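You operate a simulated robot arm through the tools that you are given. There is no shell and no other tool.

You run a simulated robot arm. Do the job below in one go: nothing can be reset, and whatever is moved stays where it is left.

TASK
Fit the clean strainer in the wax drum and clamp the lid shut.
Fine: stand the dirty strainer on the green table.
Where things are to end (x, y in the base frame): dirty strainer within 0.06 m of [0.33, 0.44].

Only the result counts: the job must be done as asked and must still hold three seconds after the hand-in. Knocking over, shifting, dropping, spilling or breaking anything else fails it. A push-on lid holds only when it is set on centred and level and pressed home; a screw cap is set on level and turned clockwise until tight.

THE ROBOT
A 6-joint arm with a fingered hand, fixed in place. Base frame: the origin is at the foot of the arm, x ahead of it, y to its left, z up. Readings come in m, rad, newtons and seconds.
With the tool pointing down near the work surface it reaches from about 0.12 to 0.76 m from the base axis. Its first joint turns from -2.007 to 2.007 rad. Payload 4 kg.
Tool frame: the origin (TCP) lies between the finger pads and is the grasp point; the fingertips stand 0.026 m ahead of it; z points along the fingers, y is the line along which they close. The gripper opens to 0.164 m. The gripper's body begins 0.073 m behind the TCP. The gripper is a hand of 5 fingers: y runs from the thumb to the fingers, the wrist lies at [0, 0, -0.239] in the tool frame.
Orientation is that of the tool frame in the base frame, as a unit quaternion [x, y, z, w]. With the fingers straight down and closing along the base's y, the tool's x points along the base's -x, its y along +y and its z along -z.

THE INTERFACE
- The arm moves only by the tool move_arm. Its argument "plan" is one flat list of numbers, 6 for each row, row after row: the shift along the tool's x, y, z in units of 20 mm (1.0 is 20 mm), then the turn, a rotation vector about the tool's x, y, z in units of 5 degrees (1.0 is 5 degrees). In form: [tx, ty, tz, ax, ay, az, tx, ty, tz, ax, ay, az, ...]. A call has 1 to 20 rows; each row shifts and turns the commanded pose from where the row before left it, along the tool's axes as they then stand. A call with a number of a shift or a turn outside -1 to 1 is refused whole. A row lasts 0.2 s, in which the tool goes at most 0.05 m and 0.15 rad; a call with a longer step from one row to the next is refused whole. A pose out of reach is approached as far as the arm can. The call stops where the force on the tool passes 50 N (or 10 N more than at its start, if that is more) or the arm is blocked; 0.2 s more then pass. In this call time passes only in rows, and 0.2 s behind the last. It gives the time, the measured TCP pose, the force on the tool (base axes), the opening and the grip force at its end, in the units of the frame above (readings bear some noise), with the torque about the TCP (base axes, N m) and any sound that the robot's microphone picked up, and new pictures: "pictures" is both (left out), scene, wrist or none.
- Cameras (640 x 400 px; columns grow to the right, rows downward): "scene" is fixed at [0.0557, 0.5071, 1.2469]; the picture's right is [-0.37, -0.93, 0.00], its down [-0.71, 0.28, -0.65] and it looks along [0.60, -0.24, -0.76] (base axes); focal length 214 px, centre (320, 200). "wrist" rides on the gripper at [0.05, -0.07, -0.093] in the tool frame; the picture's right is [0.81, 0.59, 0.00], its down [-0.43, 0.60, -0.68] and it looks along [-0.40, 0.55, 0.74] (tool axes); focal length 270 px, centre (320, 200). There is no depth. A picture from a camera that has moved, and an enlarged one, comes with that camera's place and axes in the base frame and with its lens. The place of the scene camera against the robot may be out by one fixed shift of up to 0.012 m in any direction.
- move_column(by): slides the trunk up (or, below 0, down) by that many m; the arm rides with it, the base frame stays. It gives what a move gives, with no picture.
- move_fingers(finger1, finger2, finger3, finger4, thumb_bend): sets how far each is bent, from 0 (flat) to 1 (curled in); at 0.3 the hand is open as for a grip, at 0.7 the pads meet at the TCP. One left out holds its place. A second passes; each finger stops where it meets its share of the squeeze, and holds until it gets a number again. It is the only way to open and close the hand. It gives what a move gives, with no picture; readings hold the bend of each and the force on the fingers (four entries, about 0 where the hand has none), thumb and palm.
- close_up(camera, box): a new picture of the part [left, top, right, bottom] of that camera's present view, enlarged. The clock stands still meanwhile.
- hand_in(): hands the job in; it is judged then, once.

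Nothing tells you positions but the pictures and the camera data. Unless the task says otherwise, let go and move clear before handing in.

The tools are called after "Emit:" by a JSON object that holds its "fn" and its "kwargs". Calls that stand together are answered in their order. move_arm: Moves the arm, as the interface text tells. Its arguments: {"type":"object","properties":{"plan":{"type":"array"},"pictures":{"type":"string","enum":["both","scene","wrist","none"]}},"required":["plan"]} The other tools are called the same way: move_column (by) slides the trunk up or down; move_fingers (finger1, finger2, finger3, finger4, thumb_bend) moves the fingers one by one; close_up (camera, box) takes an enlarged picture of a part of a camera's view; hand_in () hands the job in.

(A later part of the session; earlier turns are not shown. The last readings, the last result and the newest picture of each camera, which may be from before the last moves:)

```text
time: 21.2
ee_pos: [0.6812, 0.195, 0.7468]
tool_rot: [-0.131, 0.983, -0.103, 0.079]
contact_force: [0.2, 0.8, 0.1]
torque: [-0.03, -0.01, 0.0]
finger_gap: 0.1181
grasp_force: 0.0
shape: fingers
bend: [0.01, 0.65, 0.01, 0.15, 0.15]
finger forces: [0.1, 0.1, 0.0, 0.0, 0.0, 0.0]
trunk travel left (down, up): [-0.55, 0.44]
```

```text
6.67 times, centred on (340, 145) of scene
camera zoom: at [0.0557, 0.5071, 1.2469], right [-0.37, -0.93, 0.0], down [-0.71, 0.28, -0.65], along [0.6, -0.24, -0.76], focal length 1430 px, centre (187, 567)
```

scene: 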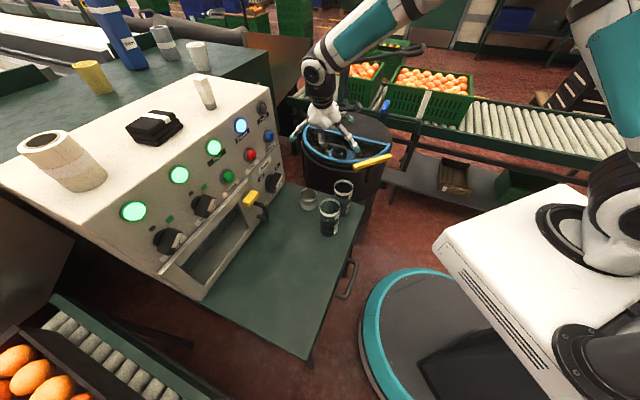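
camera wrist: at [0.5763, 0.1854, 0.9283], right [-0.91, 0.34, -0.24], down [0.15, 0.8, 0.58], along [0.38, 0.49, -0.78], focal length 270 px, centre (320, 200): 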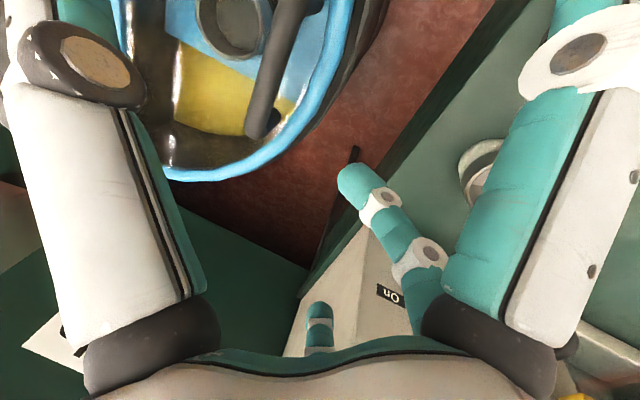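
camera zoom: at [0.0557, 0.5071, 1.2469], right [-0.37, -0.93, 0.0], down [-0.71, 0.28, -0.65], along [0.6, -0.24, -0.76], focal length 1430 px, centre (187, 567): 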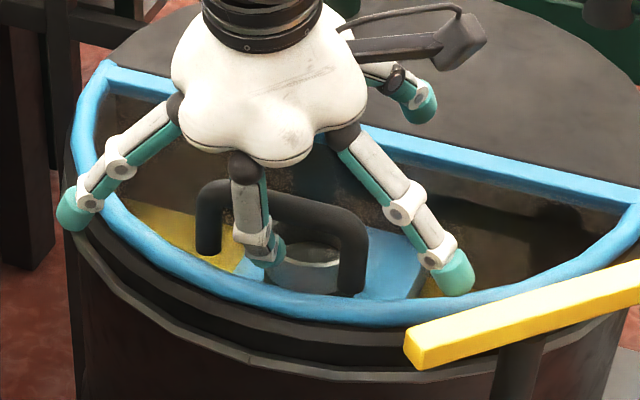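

The finger-2 tip is showing on the inner side of the bar with no contact, so the hook is under the handle. I'll curl finger 2 a little more and bring the thumb and finger 4 over the top as a cage.

Emit:
{"fn": "move_fingers", "kwargs": {"finger2": 0.74, "finger4": 0.5, "thumb_bend": 0.5}}

Emit:
{"fn": "close_up", "kwargs": {"camera": "wrist", "box": [100, 0, 640, 338]}}

Emit:
{"fn": "close_up", "kwargs": {"camera": "scene", "box": [295, 115, 385, 175]}}

```text
time: 22.2
ee_pos: [0.6811, 0.1944, 0.7466]
tool_rot: [-0.129, 0.983, -0.104, 0.08]
contact_force: [-2.4, 2.0, -2.1]
torque: [-0.05, -0.05, -0.03]
finger_gap: 0.1001
grasp_force: 0.9
shape: fingers
bend: [0.01, 0.73, 0.01, 0.5, 0.5]
finger forces: [0.0, 3.1, 0.0, 0.0, 0.1, 0.0]
trunk travel left (down, up): [-0.55, 0.44]
```

```text
1.18 times, centred on (370, 169) of wrist
camera zoom: at [0.6303, 0.1314, 0.846], right [-0.91, 0.34, -0.24], down [0.15, 0.8, 0.58], along [0.38, 0.49, -0.78], focal length 320 px, centre (261, 237)
```

zoom: 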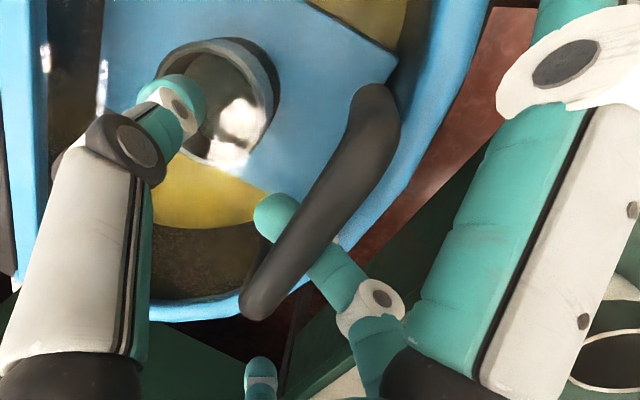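

```text
6.67 times, centred on (340, 145) of scene
camera zoom: at [0.0557, 0.5071, 1.2469], right [-0.37, -0.93, 0.0], down [-0.71, 0.28, -0.65], along [0.6, -0.24, -0.76], focal length 1430 px, centre (187, 567)
```

zoom: 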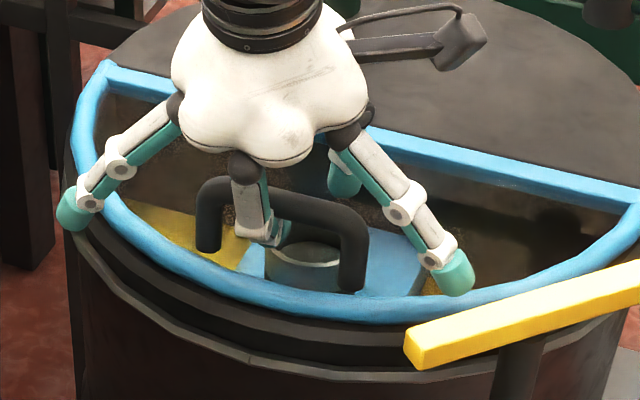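

Finger 2 is firmly under the bar with 3 N on the fingertip. I'll lift along the hinge arc by about 10° and check the force and picture.

Emit:
{"fn": "move_arm", "kwargs": {"plan": [-0.18, -0.314, -0.5625, 0, 0, 0, -0.18, -0.314, -0.5625, 0, 0, 0], "pictures": "none"}}

Emit:
{"fn": "close_up", "kwargs": {"camera": "scene", "box": [295, 115, 385, 175]}}

```text
time: 22.8
ee_pos: [0.6868, 0.1888, 0.7727]
tool_rot: [-0.13, 0.983, -0.104, 0.081]
contact_force: [-2.2, 2.3, -1.3]
torque: [0.02, 0.01, -0.03]
finger_gap: 0.1001
grasp_force: 1.2
shape: fingers
bend: [0.01, 0.73, 0.01, 0.5, 0.5]
finger forces: [0.0, 2.4, 0.0, 0.0, 0.0, 0.0]
trunk travel left (down, up): [-0.55, 0.44]
```

```text
6.67 times, centred on (340, 145) of scene
camera zoom: at [0.0557, 0.5071, 1.2469], right [-0.37, -0.93, 0.0], down [-0.71, 0.28, -0.65], along [0.6, -0.24, -0.76], focal length 1430 px, centre (187, 567)
```

zoom: 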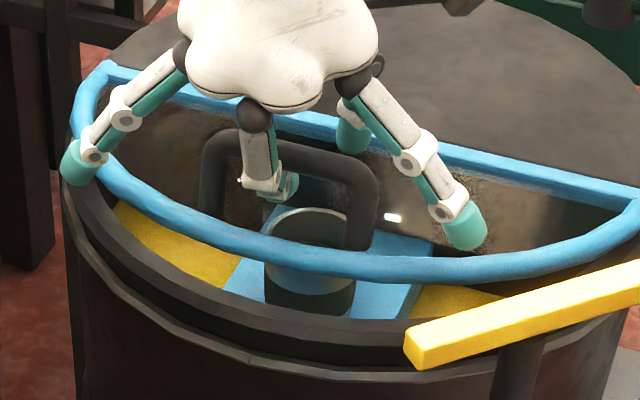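

The lid is lifting with only about 3 N. Continuing the arc to about 25°.

Emit:
{"fn": "move_arm", "kwargs": {"plan": [-0.238, -0.413, -0.472, 0, 0, 0, -0.238, -0.413, -0.472, 0, 0, 0, -0.238, -0.413, -0.472, 0, 0, 0], "pictures": "none"}}

Emit:
{"fn": "close_up", "kwargs": {"camera": "scene", "box": [295, 105, 385, 165]}}

Emit:
{"fn": "close_up", "kwargs": {"camera": "wrist", "box": [0, 0, 640, 400]}}

```text
time: 23.6
ee_pos: [0.7001, 0.175, 0.8063]
tool_rot: [-0.129, 0.983, -0.104, 0.08]
contact_force: [-0.6, 1.1, -1.5]
torque: [0.01, -0.02, -0.01]
finger_gap: 0.1002
grasp_force: 1.1
shape: fingers
bend: [0.01, 0.73, 0.01, 0.5, 0.5]
finger forces: [0.1, 1.9, 0.0, 0.0, 0.0, 0.0]
trunk travel left (down, up): [-0.55, 0.44]
```

```text
6.67 times, centred on (340, 135) of scene
camera zoom: at [0.0557, 0.5071, 1.2469], right [-0.37, -0.93, 0.0], down [-0.71, 0.28, -0.65], along [0.6, -0.24, -0.76], focal length 1430 px, centre (187, 633)
```

zoom: 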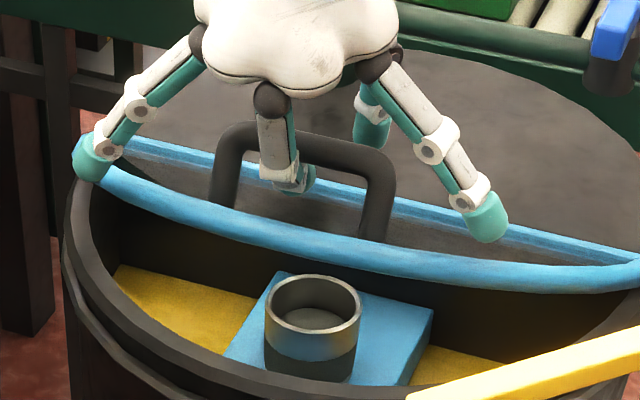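

```text
1.00 times, centred on (320, 200) of wrist (not enlarged: the box is as wide or as high as the picture)
camera zoom: at [0.6507, 0.1105, 0.9059], right [-0.91, 0.34, -0.24], down [0.15, 0.8, 0.58], along [0.38, 0.49, -0.78], focal length 270 px, centre (320, 200)
```

zoom: 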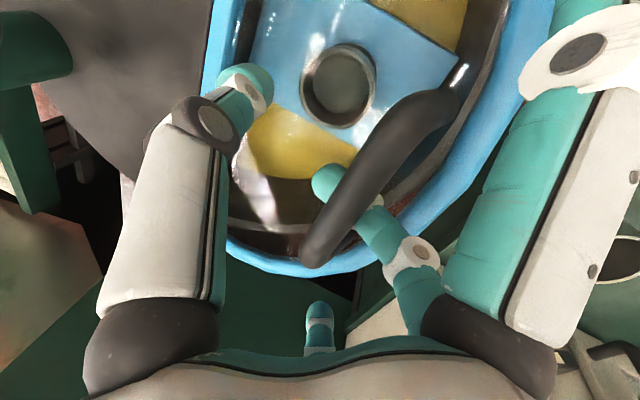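

The lid is at about 25°. Flat side fingers will soon touch the rim, so I'll straighten finger 2 gradually to let the bar ride farther out from the palm, checking that the lid stays supported.

Emit:
{"fn": "move_fingers", "kwargs": {"finger2": 0.62}}

Emit:
{"fn": "close_up", "kwargs": {"camera": "scene", "box": [295, 105, 385, 165]}}

Emit:
{"fn": "close_up", "kwargs": {"camera": "wrist", "box": [0, 0, 640, 400]}}

```text
time: 24.6
ee_pos: [0.7016, 0.1733, 0.8069]
tool_rot: [-0.13, 0.983, -0.103, 0.079]
contact_force: [-0.3, -0.2, -1.7]
torque: [-0.04, -0.03, 0.02]
finger_gap: 0.1
grasp_force: 0.7
shape: fingers
bend: [0.01, 0.61, 0.01, 0.5, 0.5]
finger forces: [0.1, 1.2, 0.0, 0.0, 0.1, 0.2]
trunk travel left (down, up): [-0.55, 0.44]
```

```text
6.67 times, centred on (340, 135) of scene
camera zoom: at [0.0557, 0.5071, 1.2469], right [-0.37, -0.93, 0.0], down [-0.71, 0.28, -0.65], along [0.6, -0.24, -0.76], focal length 1430 px, centre (187, 633)
```

zoom: 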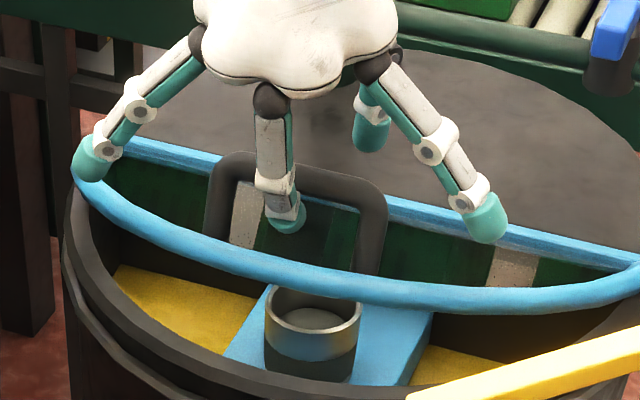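

```text
1.00 times, centred on (320, 200) of wrist (not enlarged: the box is as wide or as high as the picture)
camera zoom: at [0.6507, 0.1108, 0.9056], right [-0.91, 0.34, -0.24], down [0.15, 0.8, 0.58], along [0.38, 0.49, -0.78], focal length 270 px, centre (320, 200)
```

zoom: 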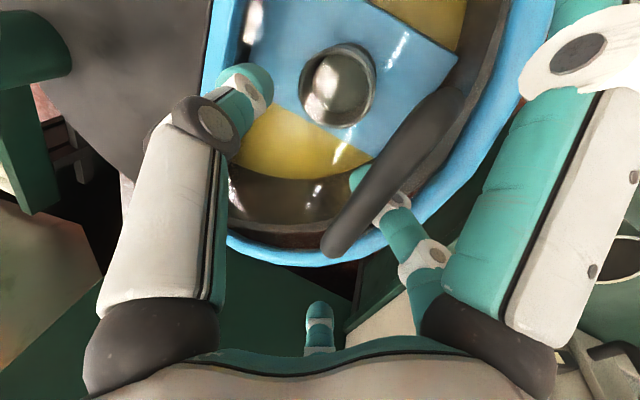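

The lid is light and rests stably on the finger at about 20°. I'll tilt the tool further toward the hinge about the bar, then straighten finger 2 a bit more.

Emit:
{"fn": "move_arm", "kwargs": {"plan": [0.013, 0.023, -0.08, 0.866, -0.5, 0, 0.013, 0.023, -0.08, 0.866, -0.5, 0, 0.013, 0.023, -0.08, 0.866, -0.5, 0], "pictures": "none"}}

Emit:
{"fn": "close_up", "kwargs": {"camera": "scene", "box": [295, 105, 385, 165]}}

Emit:
{"fn": "close_up", "kwargs": {"camera": "wrist", "box": [0, 0, 640, 400]}}

```text
time: 25.4
ee_pos: [0.6992, 0.1769, 0.8108]
tool_rot: [-0.127, 0.957, -0.205, 0.158]
contact_force: [-1.6, 1.2, 0.0]
torque: [-0.01, 0.03, -0.02]
finger_gap: 0.1
grasp_force: 0.9
shape: fingers
bend: [0.01, 0.61, 0.01, 0.5, 0.5]
finger forces: [0.0, 2.0, 0.0, 0.0, 0.1, 0.0]
trunk travel left (down, up): [-0.55, 0.44]
```

```text
6.67 times, centred on (340, 135) of scene
camera zoom: at [0.0557, 0.5071, 1.2469], right [-0.37, -0.93, 0.0], down [-0.71, 0.28, -0.65], along [0.6, -0.24, -0.76], focal length 1430 px, centre (187, 633)
```

zoom: 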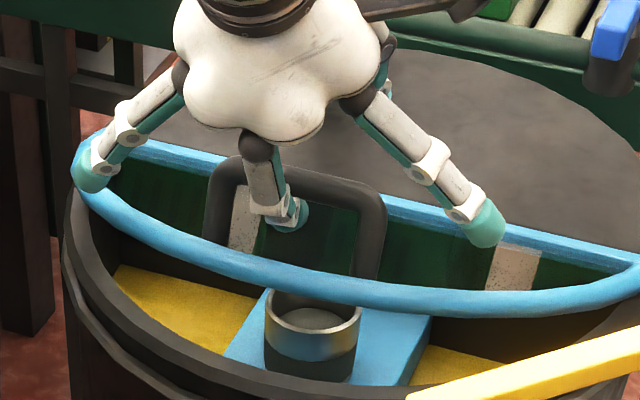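

```text
1.00 times, centred on (320, 200) of wrist (not enlarged: the box is as wide or as high as the picture)
camera zoom: at [0.63, 0.1318, 0.909], right [-0.85, 0.27, -0.46], down [0.05, 0.9, 0.44], along [0.53, 0.35, -0.77], focal length 270 px, centre (320, 200)
```

zoom: 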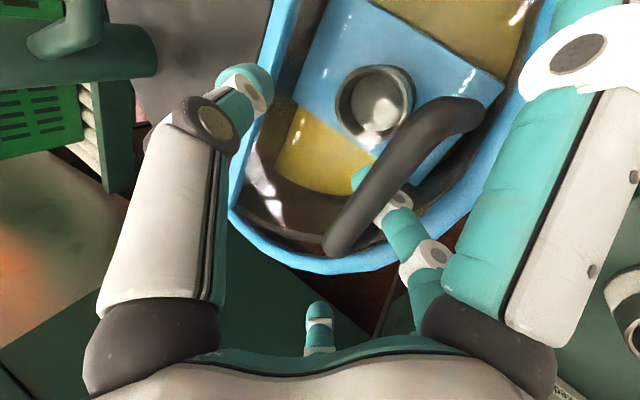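

Still well hooked. Straightening finger 2 another step.

Emit:
{"fn": "move_fingers", "kwargs": {"finger2": 0.5}}

Emit:
{"fn": "close_up", "kwargs": {"camera": "scene", "box": [295, 105, 385, 165]}}

Emit:
{"fn": "close_up", "kwargs": {"camera": "wrist", "box": [220, 0, 540, 200]}}

```text
time: 26.4
ee_pos: [0.6983, 0.177, 0.8103]
tool_rot: [-0.127, 0.958, -0.205, 0.158]
contact_force: [0.4, 0.2, -1.2]
torque: [-0.01, -0.03, 0.0]
finger_gap: 0.1002
grasp_force: 0.7
shape: fingers
bend: [0.01, 0.49, 0.01, 0.5, 0.5]
finger forces: [0.1, 1.3, 0.0, 0.0, 0.0, 0.0]
trunk travel left (down, up): [-0.55, 0.44]
```

```text
6.67 times, centred on (340, 135) of scene
camera zoom: at [0.0557, 0.5071, 1.2469], right [-0.37, -0.93, 0.0], down [-0.71, 0.28, -0.65], along [0.6, -0.24, -0.76], focal length 1430 px, centre (187, 633)
```

zoom: 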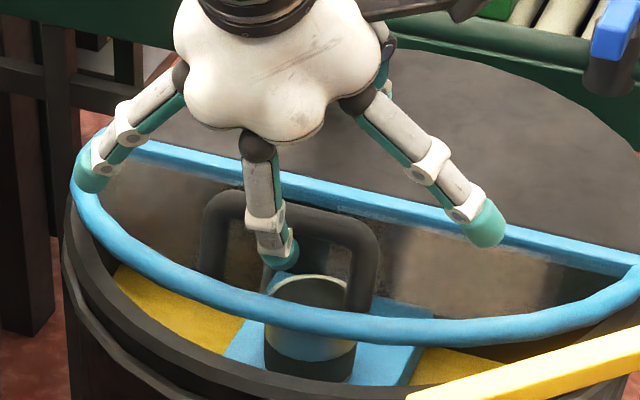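

```text
2.00 times, centred on (380, 100) of wrist
camera zoom: at [0.6302, 0.1316, 0.9088], right [-0.85, 0.27, -0.46], down [0.05, 0.9, 0.44], along [0.53, 0.35, -0.78], focal length 541 px, centre (200, 400)
```

zoom: 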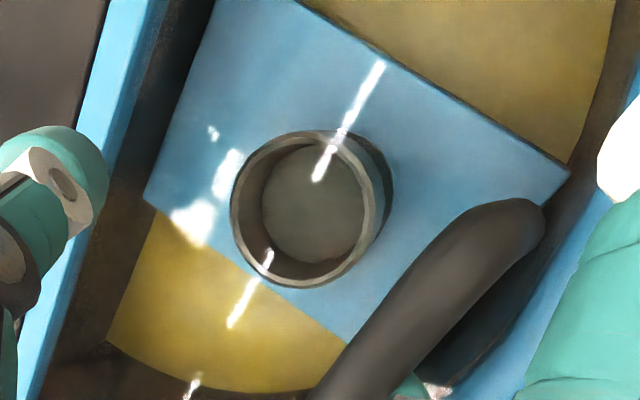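

The bar rests close to the fingertip, so I'll insert deeper while tilting another 15° and lifting slightly.

Emit:
{"fn": "move_arm", "kwargs": {"plan": [-0.087, -0.15, -0.09, 0.866, -0.5, 0, -0.087, -0.15, -0.09, 0.866, -0.5, 0, -0.087, -0.15, -0.09, 0.866, -0.5, 0], "pictures": "none"}}

Emit:
{"fn": "close_up", "kwargs": {"camera": "scene", "box": [295, 105, 385, 165]}}

Emit:
{"fn": "close_up", "kwargs": {"camera": "wrist", "box": [0, 0, 640, 400]}}

```text
time: 27.2
ee_pos: [0.7021, 0.1739, 0.8229]
tool_rot: [-0.121, 0.916, -0.304, 0.234]
contact_force: [-2.8, 2.2, -0.9]
torque: [0.09, 0.08, -0.02]
finger_gap: 0.1
grasp_force: 2.2
shape: fingers
bend: [0.01, 0.48, 0.01, 0.5, 0.5]
finger forces: [0.0, 2.8, 0.0, 0.0, 0.0, 0.1]
trunk travel left (down, up): [-0.55, 0.44]
```

```text
6.67 times, centred on (340, 135) of scene
camera zoom: at [0.0557, 0.5071, 1.2469], right [-0.37, -0.93, 0.0], down [-0.71, 0.28, -0.65], along [0.6, -0.24, -0.76], focal length 1430 px, centre (187, 633)
```

zoom: 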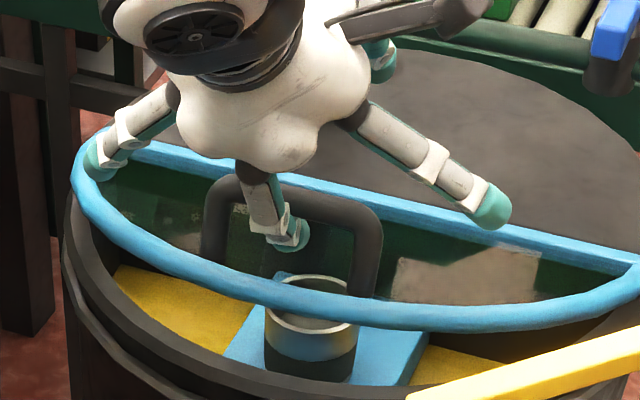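

```text
1.00 times, centred on (320, 200) of wrist (not enlarged: the box is as wide or as high as the picture)
camera zoom: at [0.616, 0.1459, 0.9122], right [-0.74, 0.17, -0.65], down [-0.01, 0.96, 0.27], along [0.67, 0.21, -0.71], focal length 270 px, centre (320, 200)
```

zoom: 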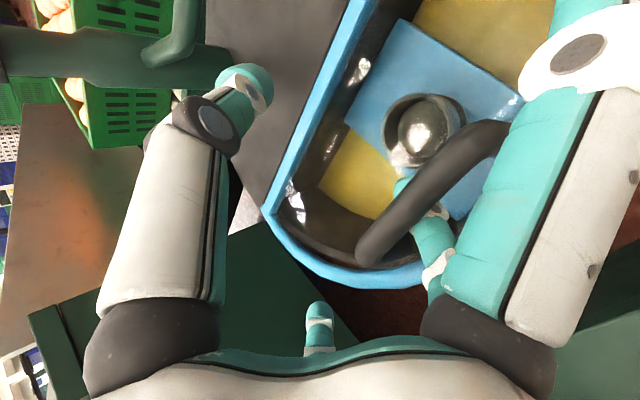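

The finger is well through the loop. I'll continue alternating: straighten a little, then tilt and insert.

Emit:
{"fn": "move_fingers", "kwargs": {"finger2": 0.42}}

Emit:
{"fn": "move_arm", "kwargs": {"plan": [0, 0, 0.1, 0.866, -0.5, 0, -0.05, -0.087, 0.1, 0.866, -0.5, 0], "pictures": "none"}}

Emit:
{"fn": "close_up", "kwargs": {"camera": "scene", "box": [295, 105, 385, 165]}}

Emit:
{"fn": "close_up", "kwargs": {"camera": "wrist", "box": [0, 0, 640, 400]}}

```text
time: 28.2
ee_pos: [0.7012, 0.1729, 0.8209]
tool_rot: [-0.12, 0.916, -0.303, 0.234]
contact_force: [0.2, 0.5, -1.4]
torque: [-0.03, -0.06, -0.01]
finger_gap: 0.1003
grasp_force: 1.0
shape: fingers
bend: [0.01, 0.41, 0.01, 0.5, 0.5]
finger forces: [0.0, 1.3, 0.0, 0.1, 0.1, 0.1]
trunk travel left (down, up): [-0.55, 0.44]
```

```text
time: 28.8
ee_pos: [0.7043, 0.1715, 0.8201]
tool_rot: [-0.117, 0.879, -0.366, 0.282]
contact_force: [-2.5, 2.6, 0.0]
torque: [0.08, 0.1, -0.02]
finger_gap: 0.0999
grasp_force: 0.9
shape: fingers
bend: [0.01, 0.4, 0.01, 0.5, 0.5]
finger forces: [0.0, 3.0, 0.0, 0.0, 0.0, 0.1]
trunk travel left (down, up): [-0.55, 0.44]
```

```text
6.67 times, centred on (340, 135) of scene
camera zoom: at [0.0557, 0.5071, 1.2469], right [-0.37, -0.93, 0.0], down [-0.71, 0.28, -0.65], along [0.6, -0.24, -0.76], focal length 1430 px, centre (187, 633)
```

zoom: 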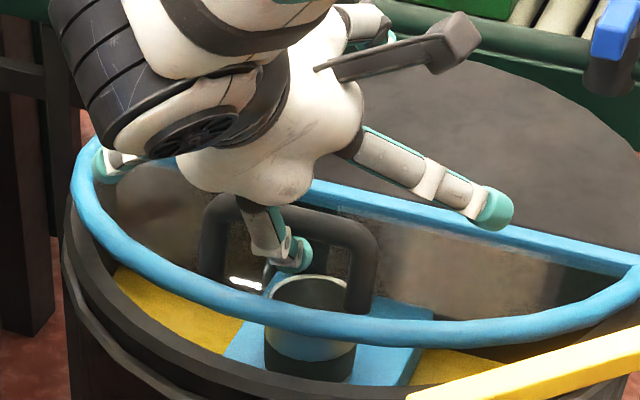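

```text
1.00 times, centred on (320, 200) of wrist (not enlarged: the box is as wide or as high as the picture)
camera zoom: at [0.6081, 0.1539, 0.9017], right [-0.66, 0.08, -0.75], down [-0.04, 0.99, 0.14], along [0.75, 0.12, -0.65], focal length 270 px, centre (320, 200)
```

zoom: 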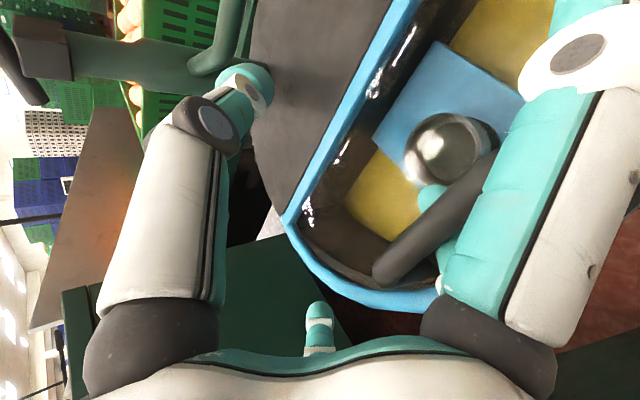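

Hook is secure with the tip well past the bar. Straightening to 0.3, then lifting along the arc at a constant tilt.

Emit:
{"fn": "move_fingers", "kwargs": {"finger2": 0.3}}

Emit:
{"fn": "close_up", "kwargs": {"camera": "scene", "box": [295, 105, 385, 165]}}

Emit:
{"fn": "close_up", "kwargs": {"camera": "wrist", "box": [250, 40, 570, 240]}}

```text
time: 29.8
ee_pos: [0.7048, 0.1704, 0.8195]
tool_rot: [-0.116, 0.879, -0.366, 0.282]
contact_force: [-0.3, 0.2, -1.6]
torque: [-0.03, -0.05, 0.0]
finger_gap: 0.1002
grasp_force: 0.2
shape: fingers
bend: [0.01, 0.29, 0.01, 0.5, 0.5]
finger forces: [0.0, 1.3, 0.0, 0.0, 0.0, 0.0]
trunk travel left (down, up): [-0.55, 0.44]
```

```text
6.67 times, centred on (340, 135) of scene
camera zoom: at [0.0557, 0.5071, 1.2469], right [-0.37, -0.93, 0.0], down [-0.71, 0.28, -0.65], along [0.6, -0.24, -0.76], focal length 1430 px, centre (187, 633)
```

zoom: 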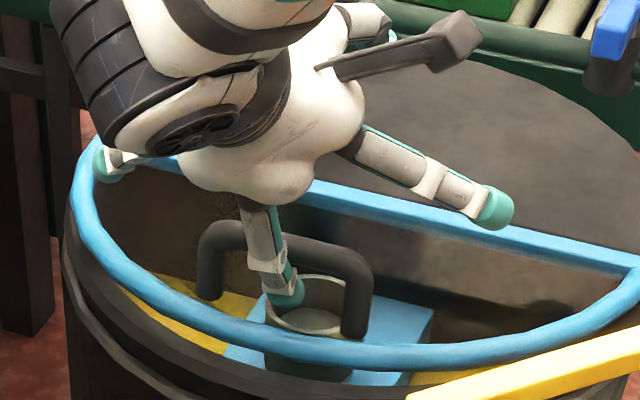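

```text
2.00 times, centred on (410, 140) of wrist
camera zoom: at [0.6085, 0.1533, 0.9019], right [-0.66, 0.08, -0.75], down [-0.04, 0.99, 0.14], along [0.75, 0.12, -0.65], focal length 541 px, centre (140, 320)
```

zoom: 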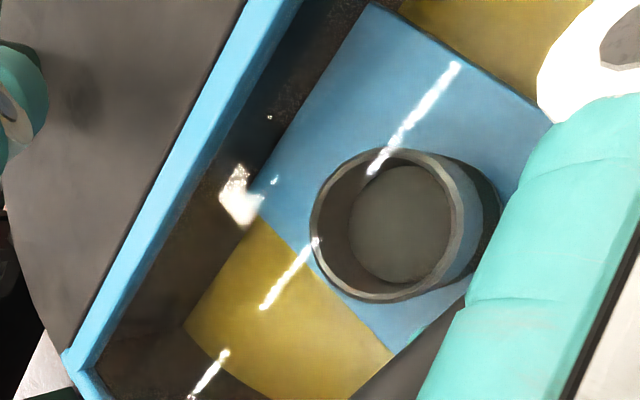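

The lid is at about 10° and still on the finger, with about 29 mm of finger past the bar. Lifting along the arc to about 30° at this tilt.

Emit:
{"fn": "move_arm", "kwargs": {"plan": [-0.34, -0.588, 0.12, 0, 0, 0, -0.34, -0.588, 0.1, 0, 0, 0, -0.34, -0.588, 0.03, 0, 0, 0, -0.34, -0.588, 0.0, 0, 0, 0], "pictures": "none"}}

Emit:
{"fn": "close_up", "kwargs": {"camera": "scene", "box": [295, 95, 385, 155]}}

Emit:
{"fn": "close_up", "kwargs": {"camera": "wrist", "box": [0, 0, 640, 400]}}

```text
time: 30.8
ee_pos: [0.7311, 0.1438, 0.8623]
tool_rot: [-0.116, 0.879, -0.366, 0.281]
contact_force: [-2.2, 1.9, 0.8]
torque: [0.11, 0.15, -0.06]
finger_gap: 0.1001
grasp_force: 0.9
shape: fingers
bend: [0.01, 0.27, 0.01, 0.5, 0.5]
finger forces: [0.1, 2.4, 0.0, 0.0, 0.0, 0.0]
trunk travel left (down, up): [-0.55, 0.44]
```

```text
6.67 times, centred on (340, 125) of scene
camera zoom: at [0.0557, 0.5071, 1.2469], right [-0.37, -0.93, 0.0], down [-0.71, 0.28, -0.65], along [0.6, -0.24, -0.76], focal length 1430 px, centre (187, 700)
```

zoom: 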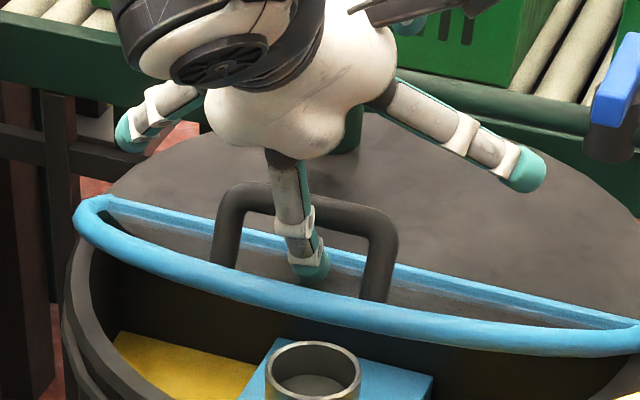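

```text
1.00 times, centred on (320, 200) of wrist (not enlarged: the box is as wide or as high as the picture)
camera zoom: at [0.6338, 0.1279, 0.9442], right [-0.66, 0.08, -0.75], down [-0.04, 0.99, 0.14], along [0.75, 0.12, -0.65], focal length 270 px, centre (320, 200)
```

zoom: 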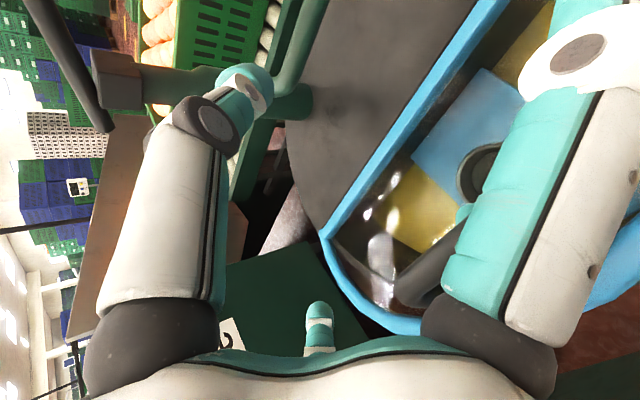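

The lid is at about 30°, force still tiny. Continuing to about 50° with slightly less tilt.

Emit:
{"fn": "move_arm", "kwargs": {"plan": [-0.303, -0.524, 0.15, -0.2165, 0.125, 0, -0.303, -0.524, 0.22, -0.2165, 0.125, 0, -0.303, -0.524, 0.26, -0.2165, 0.125, 0, -0.303, -0.524, 0.3, -0.2165, 0.125, 0], "pictures": "none"}}

Emit:
{"fn": "close_up", "kwargs": {"camera": "scene", "box": [295, 85, 385, 155]}}

Emit:
{"fn": "close_up", "kwargs": {"camera": "wrist", "box": [0, 0, 640, 400]}}

```text
time: 31.8
ee_pos: [0.761, 0.1134, 0.8902]
tool_rot: [-0.118, 0.898, -0.335, 0.258]
contact_force: [-1.0, 1.5, -0.6]
torque: [0.05, 0.07, -0.04]
finger_gap: 0.1002
grasp_force: 0.9
shape: fingers
bend: [0.01, 0.28, 0.01, 0.5, 0.5]
finger forces: [0.0, 1.3, 0.0, 0.1, 0.0, 0.0]
trunk travel left (down, up): [-0.55, 0.44]
```

```text
5.71 times, centred on (340, 120) of scene
camera zoom: at [0.0557, 0.5071, 1.2469], right [-0.37, -0.93, 0.0], down [-0.71, 0.28, -0.65], along [0.6, -0.24, -0.76], focal length 1226 px, centre (206, 657)
```

zoom: 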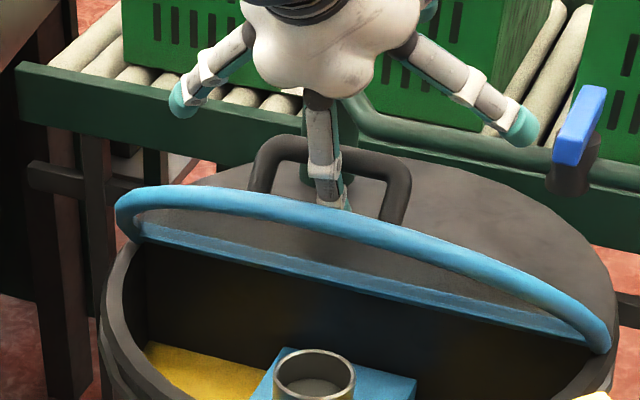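

```text
1.00 times, centred on (320, 200) of wrist (not enlarged: the box is as wide or as high as the picture)
camera zoom: at [0.6702, 0.0914, 0.9759], right [-0.7, 0.13, -0.7], down [-0.03, 0.98, 0.21], along [0.71, 0.16, -0.68], focal length 270 px, centre (320, 200)
```

zoom: 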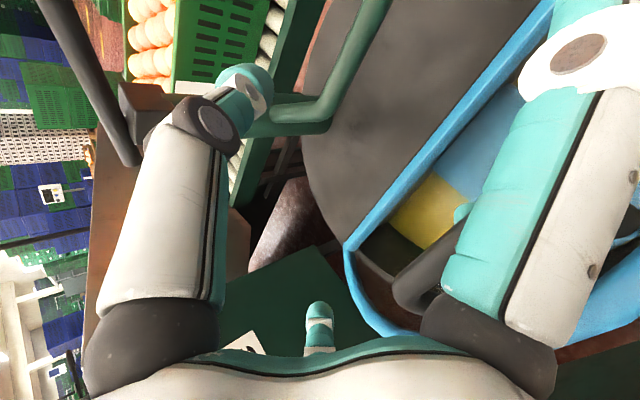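

The lid is at about 50° and very light now. Continuing to about 65° with less tilt, keeping clear of the valve and pump bar.

Emit:
{"fn": "move_arm", "kwargs": {"plan": [-0.23, -0.4, 0.3, -0.433, 0.25, 0, -0.23, -0.4, 0.36, -0.433, 0.25, 0, -0.22, -0.381, 0.4, -0.433, 0.25, 0, -0.22, -0.381, 0.45, -0.433, 0.25, 0], "pictures": "none"}}

Emit:
{"fn": "close_up", "kwargs": {"camera": "scene", "box": [290, 70, 410, 150]}}

Emit:
{"fn": "close_up", "kwargs": {"camera": "wrist", "box": [0, 0, 640, 400]}}

```text
time: 32.8
ee_pos: [0.795, 0.0805, 0.8955]
tool_rot: [-0.123, 0.932, -0.271, 0.209]
contact_force: [-1.8, 0.5, 0.7]
torque: [0.03, 0.02, 0.0]
finger_gap: 0.1002
grasp_force: 0.8
shape: fingers
bend: [0.01, 0.29, 0.01, 0.5, 0.5]
finger forces: [0.0, 0.9, 0.1, 0.0, 0.0, 0.0]
trunk travel left (down, up): [-0.55, 0.44]
```

```text
5.00 times, centred on (350, 110) of scene
camera zoom: at [0.0557, 0.5071, 1.2469], right [-0.37, -0.93, 0.0], down [-0.71, 0.28, -0.65], along [0.6, -0.24, -0.76], focal length 1072 px, centre (170, 650)
```

zoom: 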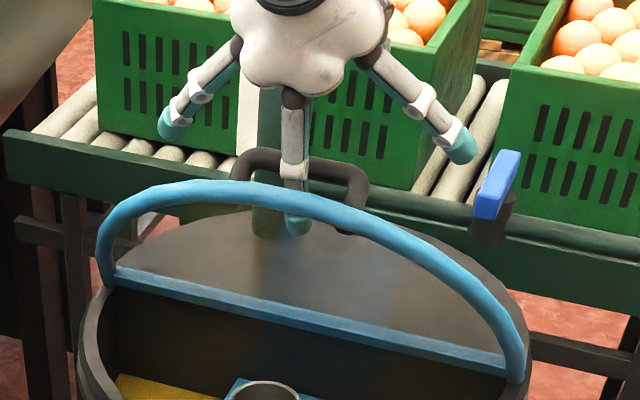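

```text
1.00 times, centred on (320, 200) of wrist (not enlarged: the box is as wide or as high as the picture)
camera zoom: at [0.7143, 0.0485, 0.9891], right [-0.78, 0.21, -0.59], down [0.0, 0.95, 0.33], along [0.62, 0.25, -0.74], focal length 270 px, centre (320, 200)
```

zoom: 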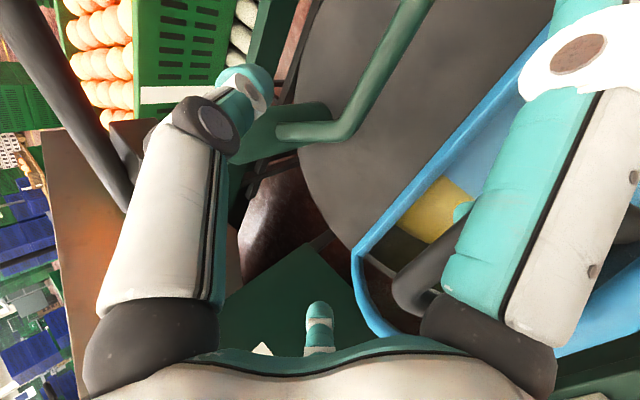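

The lid is at about 65°, but going further with the palm on this side would bring the thumb side into the pump bar. I'll straighten finger 2 fully, then swing the hand around the finger's own axis so the palm moves away from the pump bar.

Emit:
{"fn": "move_fingers", "kwargs": {"finger2": 0.15}}

Emit:
{"fn": "close_up", "kwargs": {"camera": "scene", "box": [290, 70, 410, 150]}}

Emit:
{"fn": "close_up", "kwargs": {"camera": "wrist", "box": [300, 60, 620, 320]}}

```text
time: 33.8
ee_pos: [0.796, 0.0807, 0.895]
tool_rot: [-0.123, 0.932, -0.271, 0.208]
contact_force: [-1.6, 0.3, -0.5]
torque: [0.05, 0.0, -0.04]
finger_gap: 0.1
grasp_force: 1.1
shape: fingers
bend: [0.01, 0.15, 0.01, 0.5, 0.5]
finger forces: [0.1, 0.6, 0.2, 0.1, 0.1, 0.0]
trunk travel left (down, up): [-0.55, 0.44]
```

```text
5.00 times, centred on (350, 110) of scene
camera zoom: at [0.0557, 0.5071, 1.2469], right [-0.37, -0.93, 0.0], down [-0.71, 0.28, -0.65], along [0.6, -0.24, -0.76], focal length 1072 px, centre (170, 650)
```

zoom: 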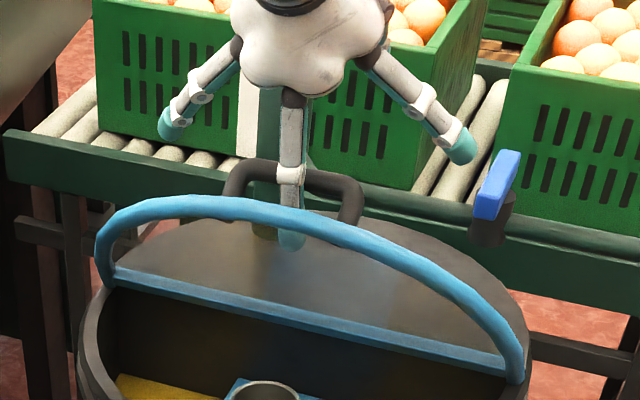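

```text
1.54 times, centred on (460, 190) of wrist
camera zoom: at [0.7141, 0.0486, 0.9889], right [-0.78, 0.21, -0.59], down [0.0, 0.95, 0.33], along [0.62, 0.25, -0.74], focal length 416 px, centre (105, 215)
```

zoom: 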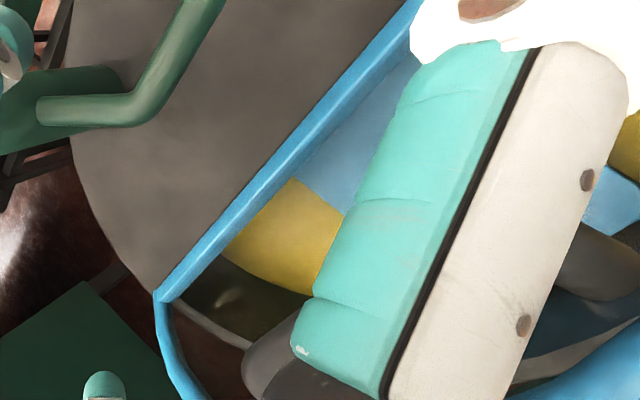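

Finger 2 is deep through the loop. I'll tilt the tool more about the bar, then straighten finger 2 completely.

Emit:
{"fn": "move_arm", "kwargs": {"plan": [-0.018, -0.03, -0.243, 0.693, -0.4, 0, -0.018, -0.03, -0.243, 0.693, -0.4, 0, -0.018, -0.03, -0.243, 0.693, -0.4, 0], "pictures": "none"}}

Emit:
{"fn": "move_fingers", "kwargs": {"finger2": 0.0}}

Emit:
{"fn": "close_up", "kwargs": {"camera": "scene", "box": [290, 70, 410, 150]}}

Emit:
{"fn": "close_up", "kwargs": {"camera": "wrist", "box": [0, 0, 640, 400]}}

```text
time: 34.6
ee_pos: [0.7874, 0.0869, 0.9062]
tool_rot: [-0.119, 0.891, -0.348, 0.268]
contact_force: [-1.6, 1.0, -0.1]
torque: [0.0, 0.08, 0.01]
finger_gap: 0.1003
grasp_force: 1.4
shape: fingers
bend: [0.01, 0.14, 0.01, 0.5, 0.5]
finger forces: [0.1, 1.3, 0.0, 0.0, 0.0, 0.0]
trunk travel left (down, up): [-0.55, 0.44]
```

```text
time: 35.6
ee_pos: [0.7885, 0.087, 0.9058]
tool_rot: [-0.118, 0.891, -0.347, 0.267]
contact_force: [-0.3, 0.5, -0.2]
torque: [0.01, 0.01, -0.01]
finger_gap: 0.1001
grasp_force: 0.1
shape: fingers
bend: [0.01, 0.0, 0.01, 0.5, 0.5]
finger forces: [0.0, 1.1, 0.1, 0.1, 0.0, 0.1]
trunk travel left (down, up): [-0.55, 0.44]
```

```text
5.00 times, centred on (350, 110) of scene
camera zoom: at [0.0557, 0.5071, 1.2469], right [-0.37, -0.93, 0.0], down [-0.71, 0.28, -0.65], along [0.6, -0.24, -0.76], focal length 1072 px, centre (170, 650)
```

zoom: 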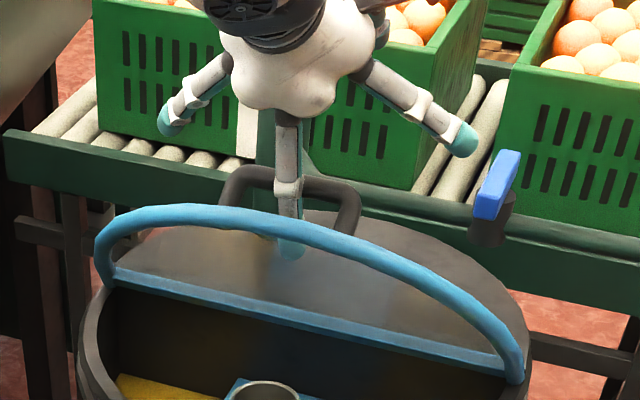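

```text
1.00 times, centred on (320, 200) of wrist (not enlarged: the box is as wide or as high as the picture)
camera zoom: at [0.6945, 0.0677, 0.9914], right [-0.69, 0.11, -0.72], down [-0.03, 0.98, 0.18], along [0.73, 0.15, -0.67], focal length 270 px, centre (320, 200)
```

zoom: 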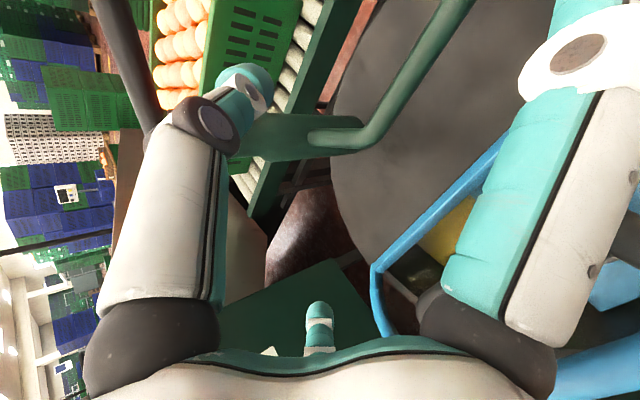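

Finger 2 is fully straight and still carries the lid at about 58°. I'll rotate the hand about finger 2's own axis (first half), keeping the finger still inside the loop.

Emit:
{"fn": "move_arm", "kwargs": {"plan": [-0.398, 0.3155, -0.02, -0.521, -0.718, -0.95, -0.398, 0.3155, -0.02, -0.521, -0.718, -0.95, -0.398, 0.3155, -0.02, -0.521, -0.718, -0.95, -0.398, 0.3155, -0.02, -0.521, -0.718, -0.95], "pictures": "none"}}

Emit:
{"fn": "close_up", "kwargs": {"camera": "scene", "box": [290, 70, 410, 150]}}

Emit:
{"fn": "close_up", "kwargs": {"camera": "wrist", "box": [0, 0, 640, 400]}}

```text
time: 36.6
ee_pos: [0.807, 0.1234, 0.9022]
tool_rot: [-0.33, 0.847, -0.287, 0.303]
contact_force: [-1.9, 0.4, -0.2]
torque: [-0.01, 0.05, -0.02]
finger_gap: 0.1002
grasp_force: 0.5
shape: fingers
bend: [0.01, 0.0, 0.01, 0.5, 0.5]
finger forces: [0.1, 1.2, 0.0, 0.0, 0.0, 0.1]
trunk travel left (down, up): [-0.55, 0.44]
```

```text
5.00 times, centred on (350, 110) of scene
camera zoom: at [0.0557, 0.5071, 1.2469], right [-0.37, -0.93, 0.0], down [-0.71, 0.28, -0.65], along [0.6, -0.24, -0.76], focal length 1072 px, centre (170, 650)
```

zoom: 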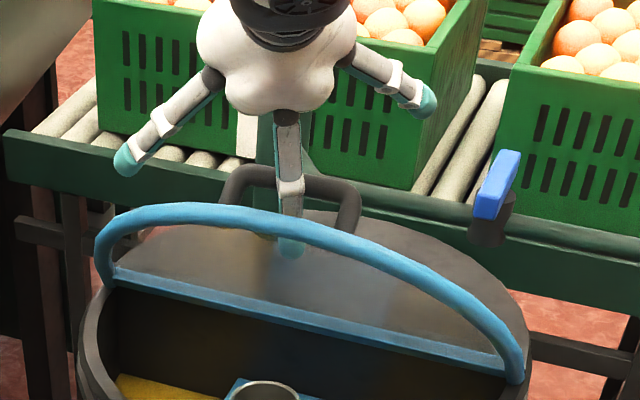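

```text
1.00 times, centred on (320, 200) of wrist (not enlarged: the box is as wide or as high as the picture)
camera zoom: at [0.7371, 0.0684, 0.9944], right [-0.71, -0.23, -0.67], down [-0.45, 0.88, 0.17], along [0.55, 0.42, -0.73], focal length 270 px, centre (320, 200)
```

zoom: 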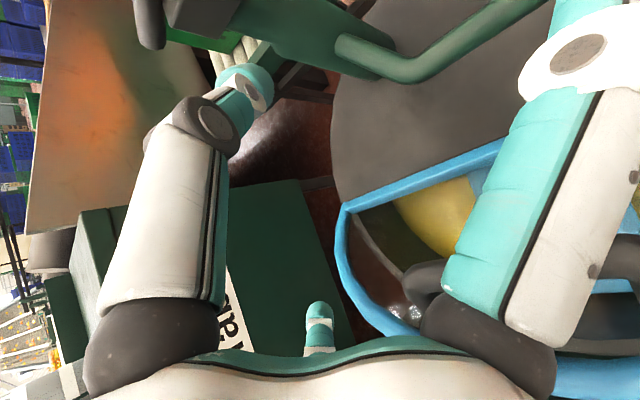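

The finger stayed exactly in place. Continuing the rotation about its axis.

Emit:
{"fn": "move_arm", "kwargs": {"plan": [-0.398, 0.3155, -0.02, -0.521, -0.718, -0.95, -0.398, 0.3155, -0.02, -0.521, -0.718, -0.95, -0.398, 0.3155, -0.02, -0.521, -0.718, -0.95, -0.398, 0.3155, -0.02, -0.521, -0.718, -0.95, -0.398, 0.3155, -0.02, -0.521, -0.718, -0.95], "pictures": "none"}}

Emit:
{"fn": "close_up", "kwargs": {"camera": "scene", "box": [290, 60, 410, 150]}}

Emit:
{"fn": "close_up", "kwargs": {"camera": "wrist", "box": [0, 0, 640, 400]}}

```text
time: 37.8
ee_pos: [0.8073, 0.1736, 0.8942]
tool_rot: [-0.566, 0.732, -0.193, 0.327]
contact_force: [-1.5, 0.9, -0.7]
torque: [0.0, 0.04, -0.03]
finger_gap: 0.1001
grasp_force: 1.0
shape: fingers
bend: [0.01, 0.01, 0.01, 0.5, 0.5]
finger forces: [0.0, 2.2, 0.0, 0.0, 0.0, 0.0]
trunk travel left (down, up): [-0.55, 0.44]
```

```text
4.44 times, centred on (350, 105) of scene
camera zoom: at [0.0557, 0.5071, 1.2469], right [-0.37, -0.93, 0.0], down [-0.71, 0.28, -0.65], along [0.6, -0.24, -0.76], focal length 953 px, centre (187, 622)
```

zoom: 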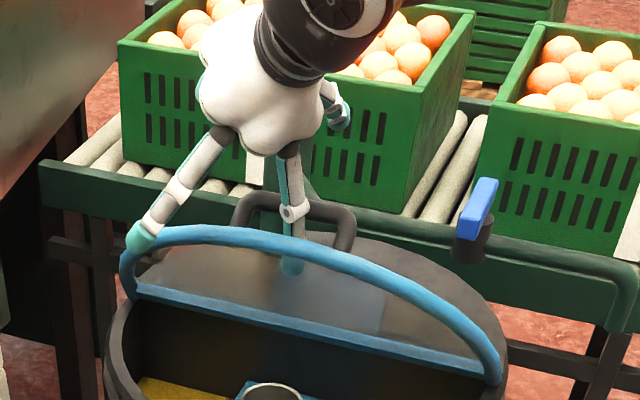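

```text
1.00 times, centred on (320, 200) of wrist (not enlarged: the box is as wide or as high as the picture)
camera zoom: at [0.7815, 0.0952, 0.9927], right [-0.53, -0.61, -0.59], down [-0.83, 0.52, 0.21], along [0.18, 0.6, -0.78], focal length 270 px, centre (320, 200)
```

zoom: 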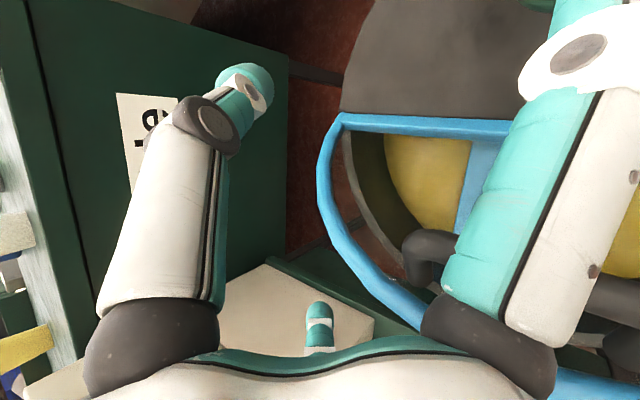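

The palm is swinging away and the finger is still in the loop. Finger 3 is now on the underside of the lid. I'll curl fingers 1, 4 and the thumb out of the way of the pump bar.

Emit:
{"fn": "move_fingers", "kwargs": {"finger1": 0.72, "finger4": 0.72, "thumb_bend": 0.72}}

Emit:
{"fn": "move_arm", "kwargs": {"plan": [-0.398, 0.3155, -0.02, -0.521, -0.718, -0.95, -0.398, 0.3155, -0.02, -0.521, -0.718, -0.95], "pictures": "none"}}

Emit:
{"fn": "close_up", "kwargs": {"camera": "scene", "box": [290, 60, 410, 150]}}

Emit:
{"fn": "close_up", "kwargs": {"camera": "wrist", "box": [0, 0, 640, 400]}}

```text
time: 38.8
ee_pos: [0.8067, 0.1732, 0.8933]
tool_rot: [-0.567, 0.731, -0.193, 0.327]
contact_force: [-0.6, 0.5, 0.5]
torque: [-0.04, 0.04, -0.04]
finger_gap: 0.0
grasp_force: 1.4
shape: fingers
bend: [0.68, 0.01, 0.01, 0.71, 0.71]
finger forces: [0.1, 2.5, 0.0, 0.0, 0.0, 0.0]
trunk travel left (down, up): [-0.55, 0.44]
```

```text
time: 39.4
ee_pos: [0.7985, 0.2046, 0.893]
tool_rot: [-0.648, 0.672, -0.156, 0.322]
contact_force: [-1.5, -0.1, -1.0]
torque: [0.04, -0.01, -0.11]
finger_gap: 0.0
grasp_force: 0.6
shape: fingers
bend: [0.68, 0.0, 0.01, 0.71, 0.71]
finger forces: [0.0, 1.1, 0.0, 0.0, 0.0, 0.0]
out of reach, approached as far as the arm can: row 2
trunk travel left (down, up): [-0.55, 0.44]
```

```text
4.44 times, centred on (350, 105) of scene
camera zoom: at [0.0557, 0.5071, 1.2469], right [-0.37, -0.93, 0.0], down [-0.71, 0.28, -0.65], along [0.6, -0.24, -0.76], focal length 953 px, centre (187, 622)
```

zoom: 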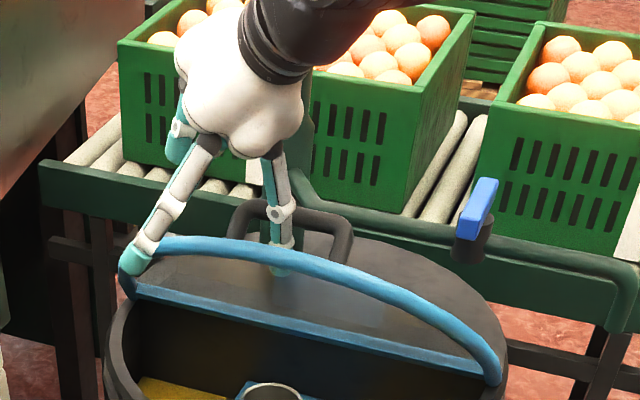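

```text
1.00 times, centred on (320, 200) of wrist (not enlarged: the box is as wide or as high as the picture)
camera zoom: at [0.7929, 0.1257, 0.9938], right [-0.41, -0.72, -0.56], down [-0.91, 0.35, 0.23], along [0.03, 0.6, -0.8], focal length 270 px, centre (320, 200)
```

zoom: 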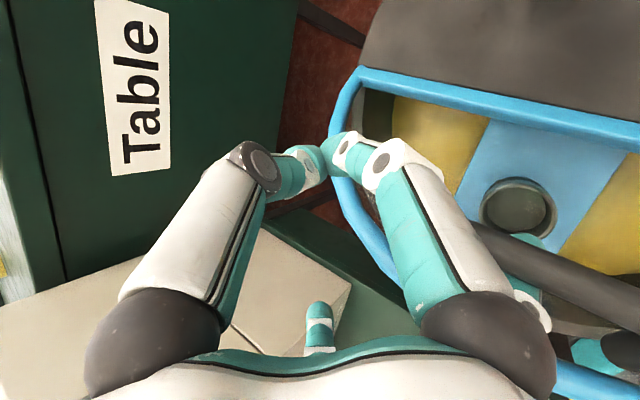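

The yaw reached the arm's limit, so I'll back off one step and then lift along the arc toward 73°, rotating slightly with the lid.

Emit:
{"fn": "move_arm", "kwargs": {"plan": [0.398, -0.3155, 0.02, 0.521, 0.718, 0.95, 0.335, -0.41, 0.09, -0.171, -0.106, 0.147, 0.335, -0.41, 0.09, -0.171, -0.106, 0.147, 0.335, -0.41, 0.09, -0.171, -0.106, 0.147, 0.335, -0.41, 0.09, -0.171, -0.106, 0.147], "pictures": "none"}}

Emit:
{"fn": "close_up", "kwargs": {"camera": "scene", "box": [290, 60, 410, 150]}}

Emit:
{"fn": "close_up", "kwargs": {"camera": "wrist", "box": [0, 0, 640, 400]}}

```text
time: 40.6
ee_pos: [0.8324, 0.163, 0.9024]
tool_rot: [-0.603, 0.717, -0.132, 0.324]
contact_force: [-0.8, 0.3, 0.2]
torque: [0.0, 0.07, -0.1]
finger_gap: 0.0004
grasp_force: 0.5
shape: fingers
bend: [0.68, 0.0, 0.01, 0.71, 0.71]
finger forces: [0.1, 0.8, 0.0, 0.0, 0.1, 0.0]
trunk travel left (down, up): [-0.55, 0.44]
```

```text
4.44 times, centred on (350, 105) of scene
camera zoom: at [0.0557, 0.5071, 1.2469], right [-0.37, -0.93, 0.0], down [-0.71, 0.28, -0.65], along [0.6, -0.24, -0.76], focal length 953 px, centre (187, 622)
```

zoom: 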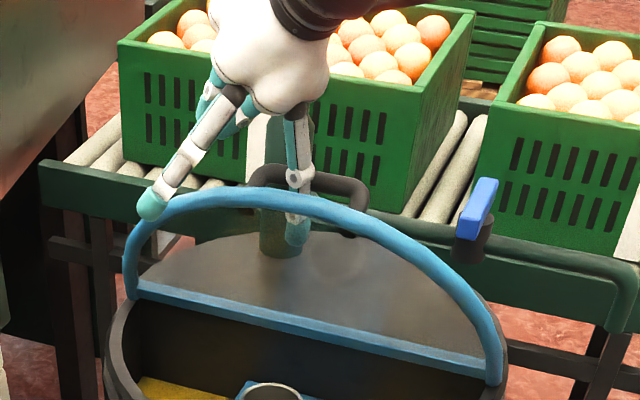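

```text
1.00 times, centred on (320, 200) of wrist (not enlarged: the box is as wide or as high as the picture)
camera zoom: at [0.8236, 0.0781, 0.9978], right [-0.51, -0.63, -0.59], down [-0.86, 0.42, 0.3], along [0.06, 0.66, -0.75], focal length 270 px, centre (320, 200)
```

zoom: 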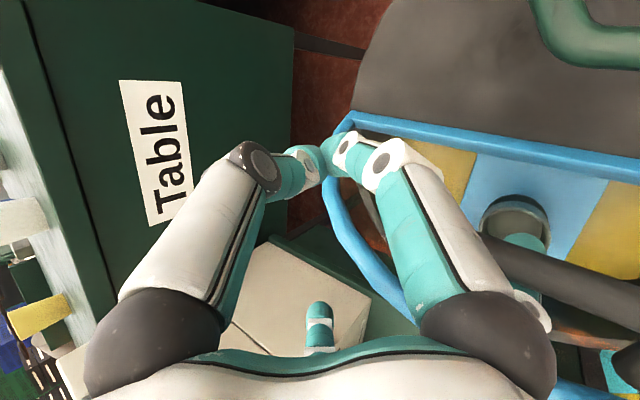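

The lid is at about 72°. I'll continue toward vertical in small steps, watching the clearance to the pump bar.

Emit:
{"fn": "move_arm", "kwargs": {"plan": [0.378, -0.4, 0.2, -0.215, -0.115, 0.175, 0.378, -0.4, 0.2, -0.215, -0.115, 0.175], "pictures": "none"}}

Emit:
{"fn": "close_up", "kwargs": {"camera": "scene", "box": [290, 40, 430, 150]}}

Emit:
{"fn": "close_up", "kwargs": {"camera": "wrist", "box": [0, 0, 640, 400]}}

```text
time: 41.2
ee_pos: [0.8538, 0.1594, 0.9055]
tool_rot: [-0.598, 0.726, -0.11, 0.32]
contact_force: [0.8, -0.2, 0.3]
torque: [0.02, 0.01, -0.01]
finger_gap: 0.0
grasp_force: 0.3
shape: fingers
bend: [0.68, 0.0, 0.01, 0.71, 0.71]
finger forces: [0.0, 0.1, 0.0, 0.1, 0.0, 0.0]
out of reach, approached as far as the arm can: row 1, 2
trunk travel left (down, up): [-0.55, 0.44]
```

```text
3.64 times, centred on (360, 95) of scene
camera zoom: at [0.0557, 0.5071, 1.2469], right [-0.37, -0.93, 0.0], down [-0.71, 0.28, -0.65], along [0.6, -0.24, -0.76], focal length 780 px, centre (174, 582)
```

zoom: 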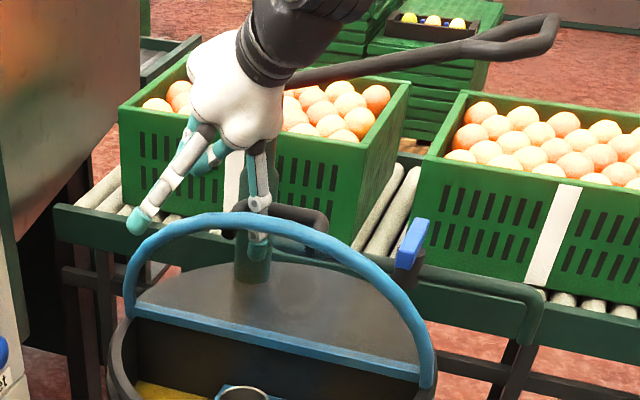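

```text
1.00 times, centred on (320, 200) of wrist (not enlarged: the box is as wide or as high as the picture)
camera zoom: at [0.8484, 0.0731, 0.9988], right [-0.53, -0.61, -0.59], down [-0.84, 0.41, 0.34], along [0.03, 0.68, -0.73], focal length 270 px, centre (320, 200)
```

zoom: 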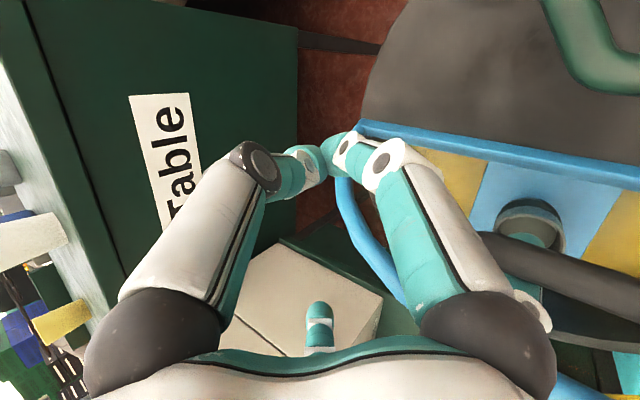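

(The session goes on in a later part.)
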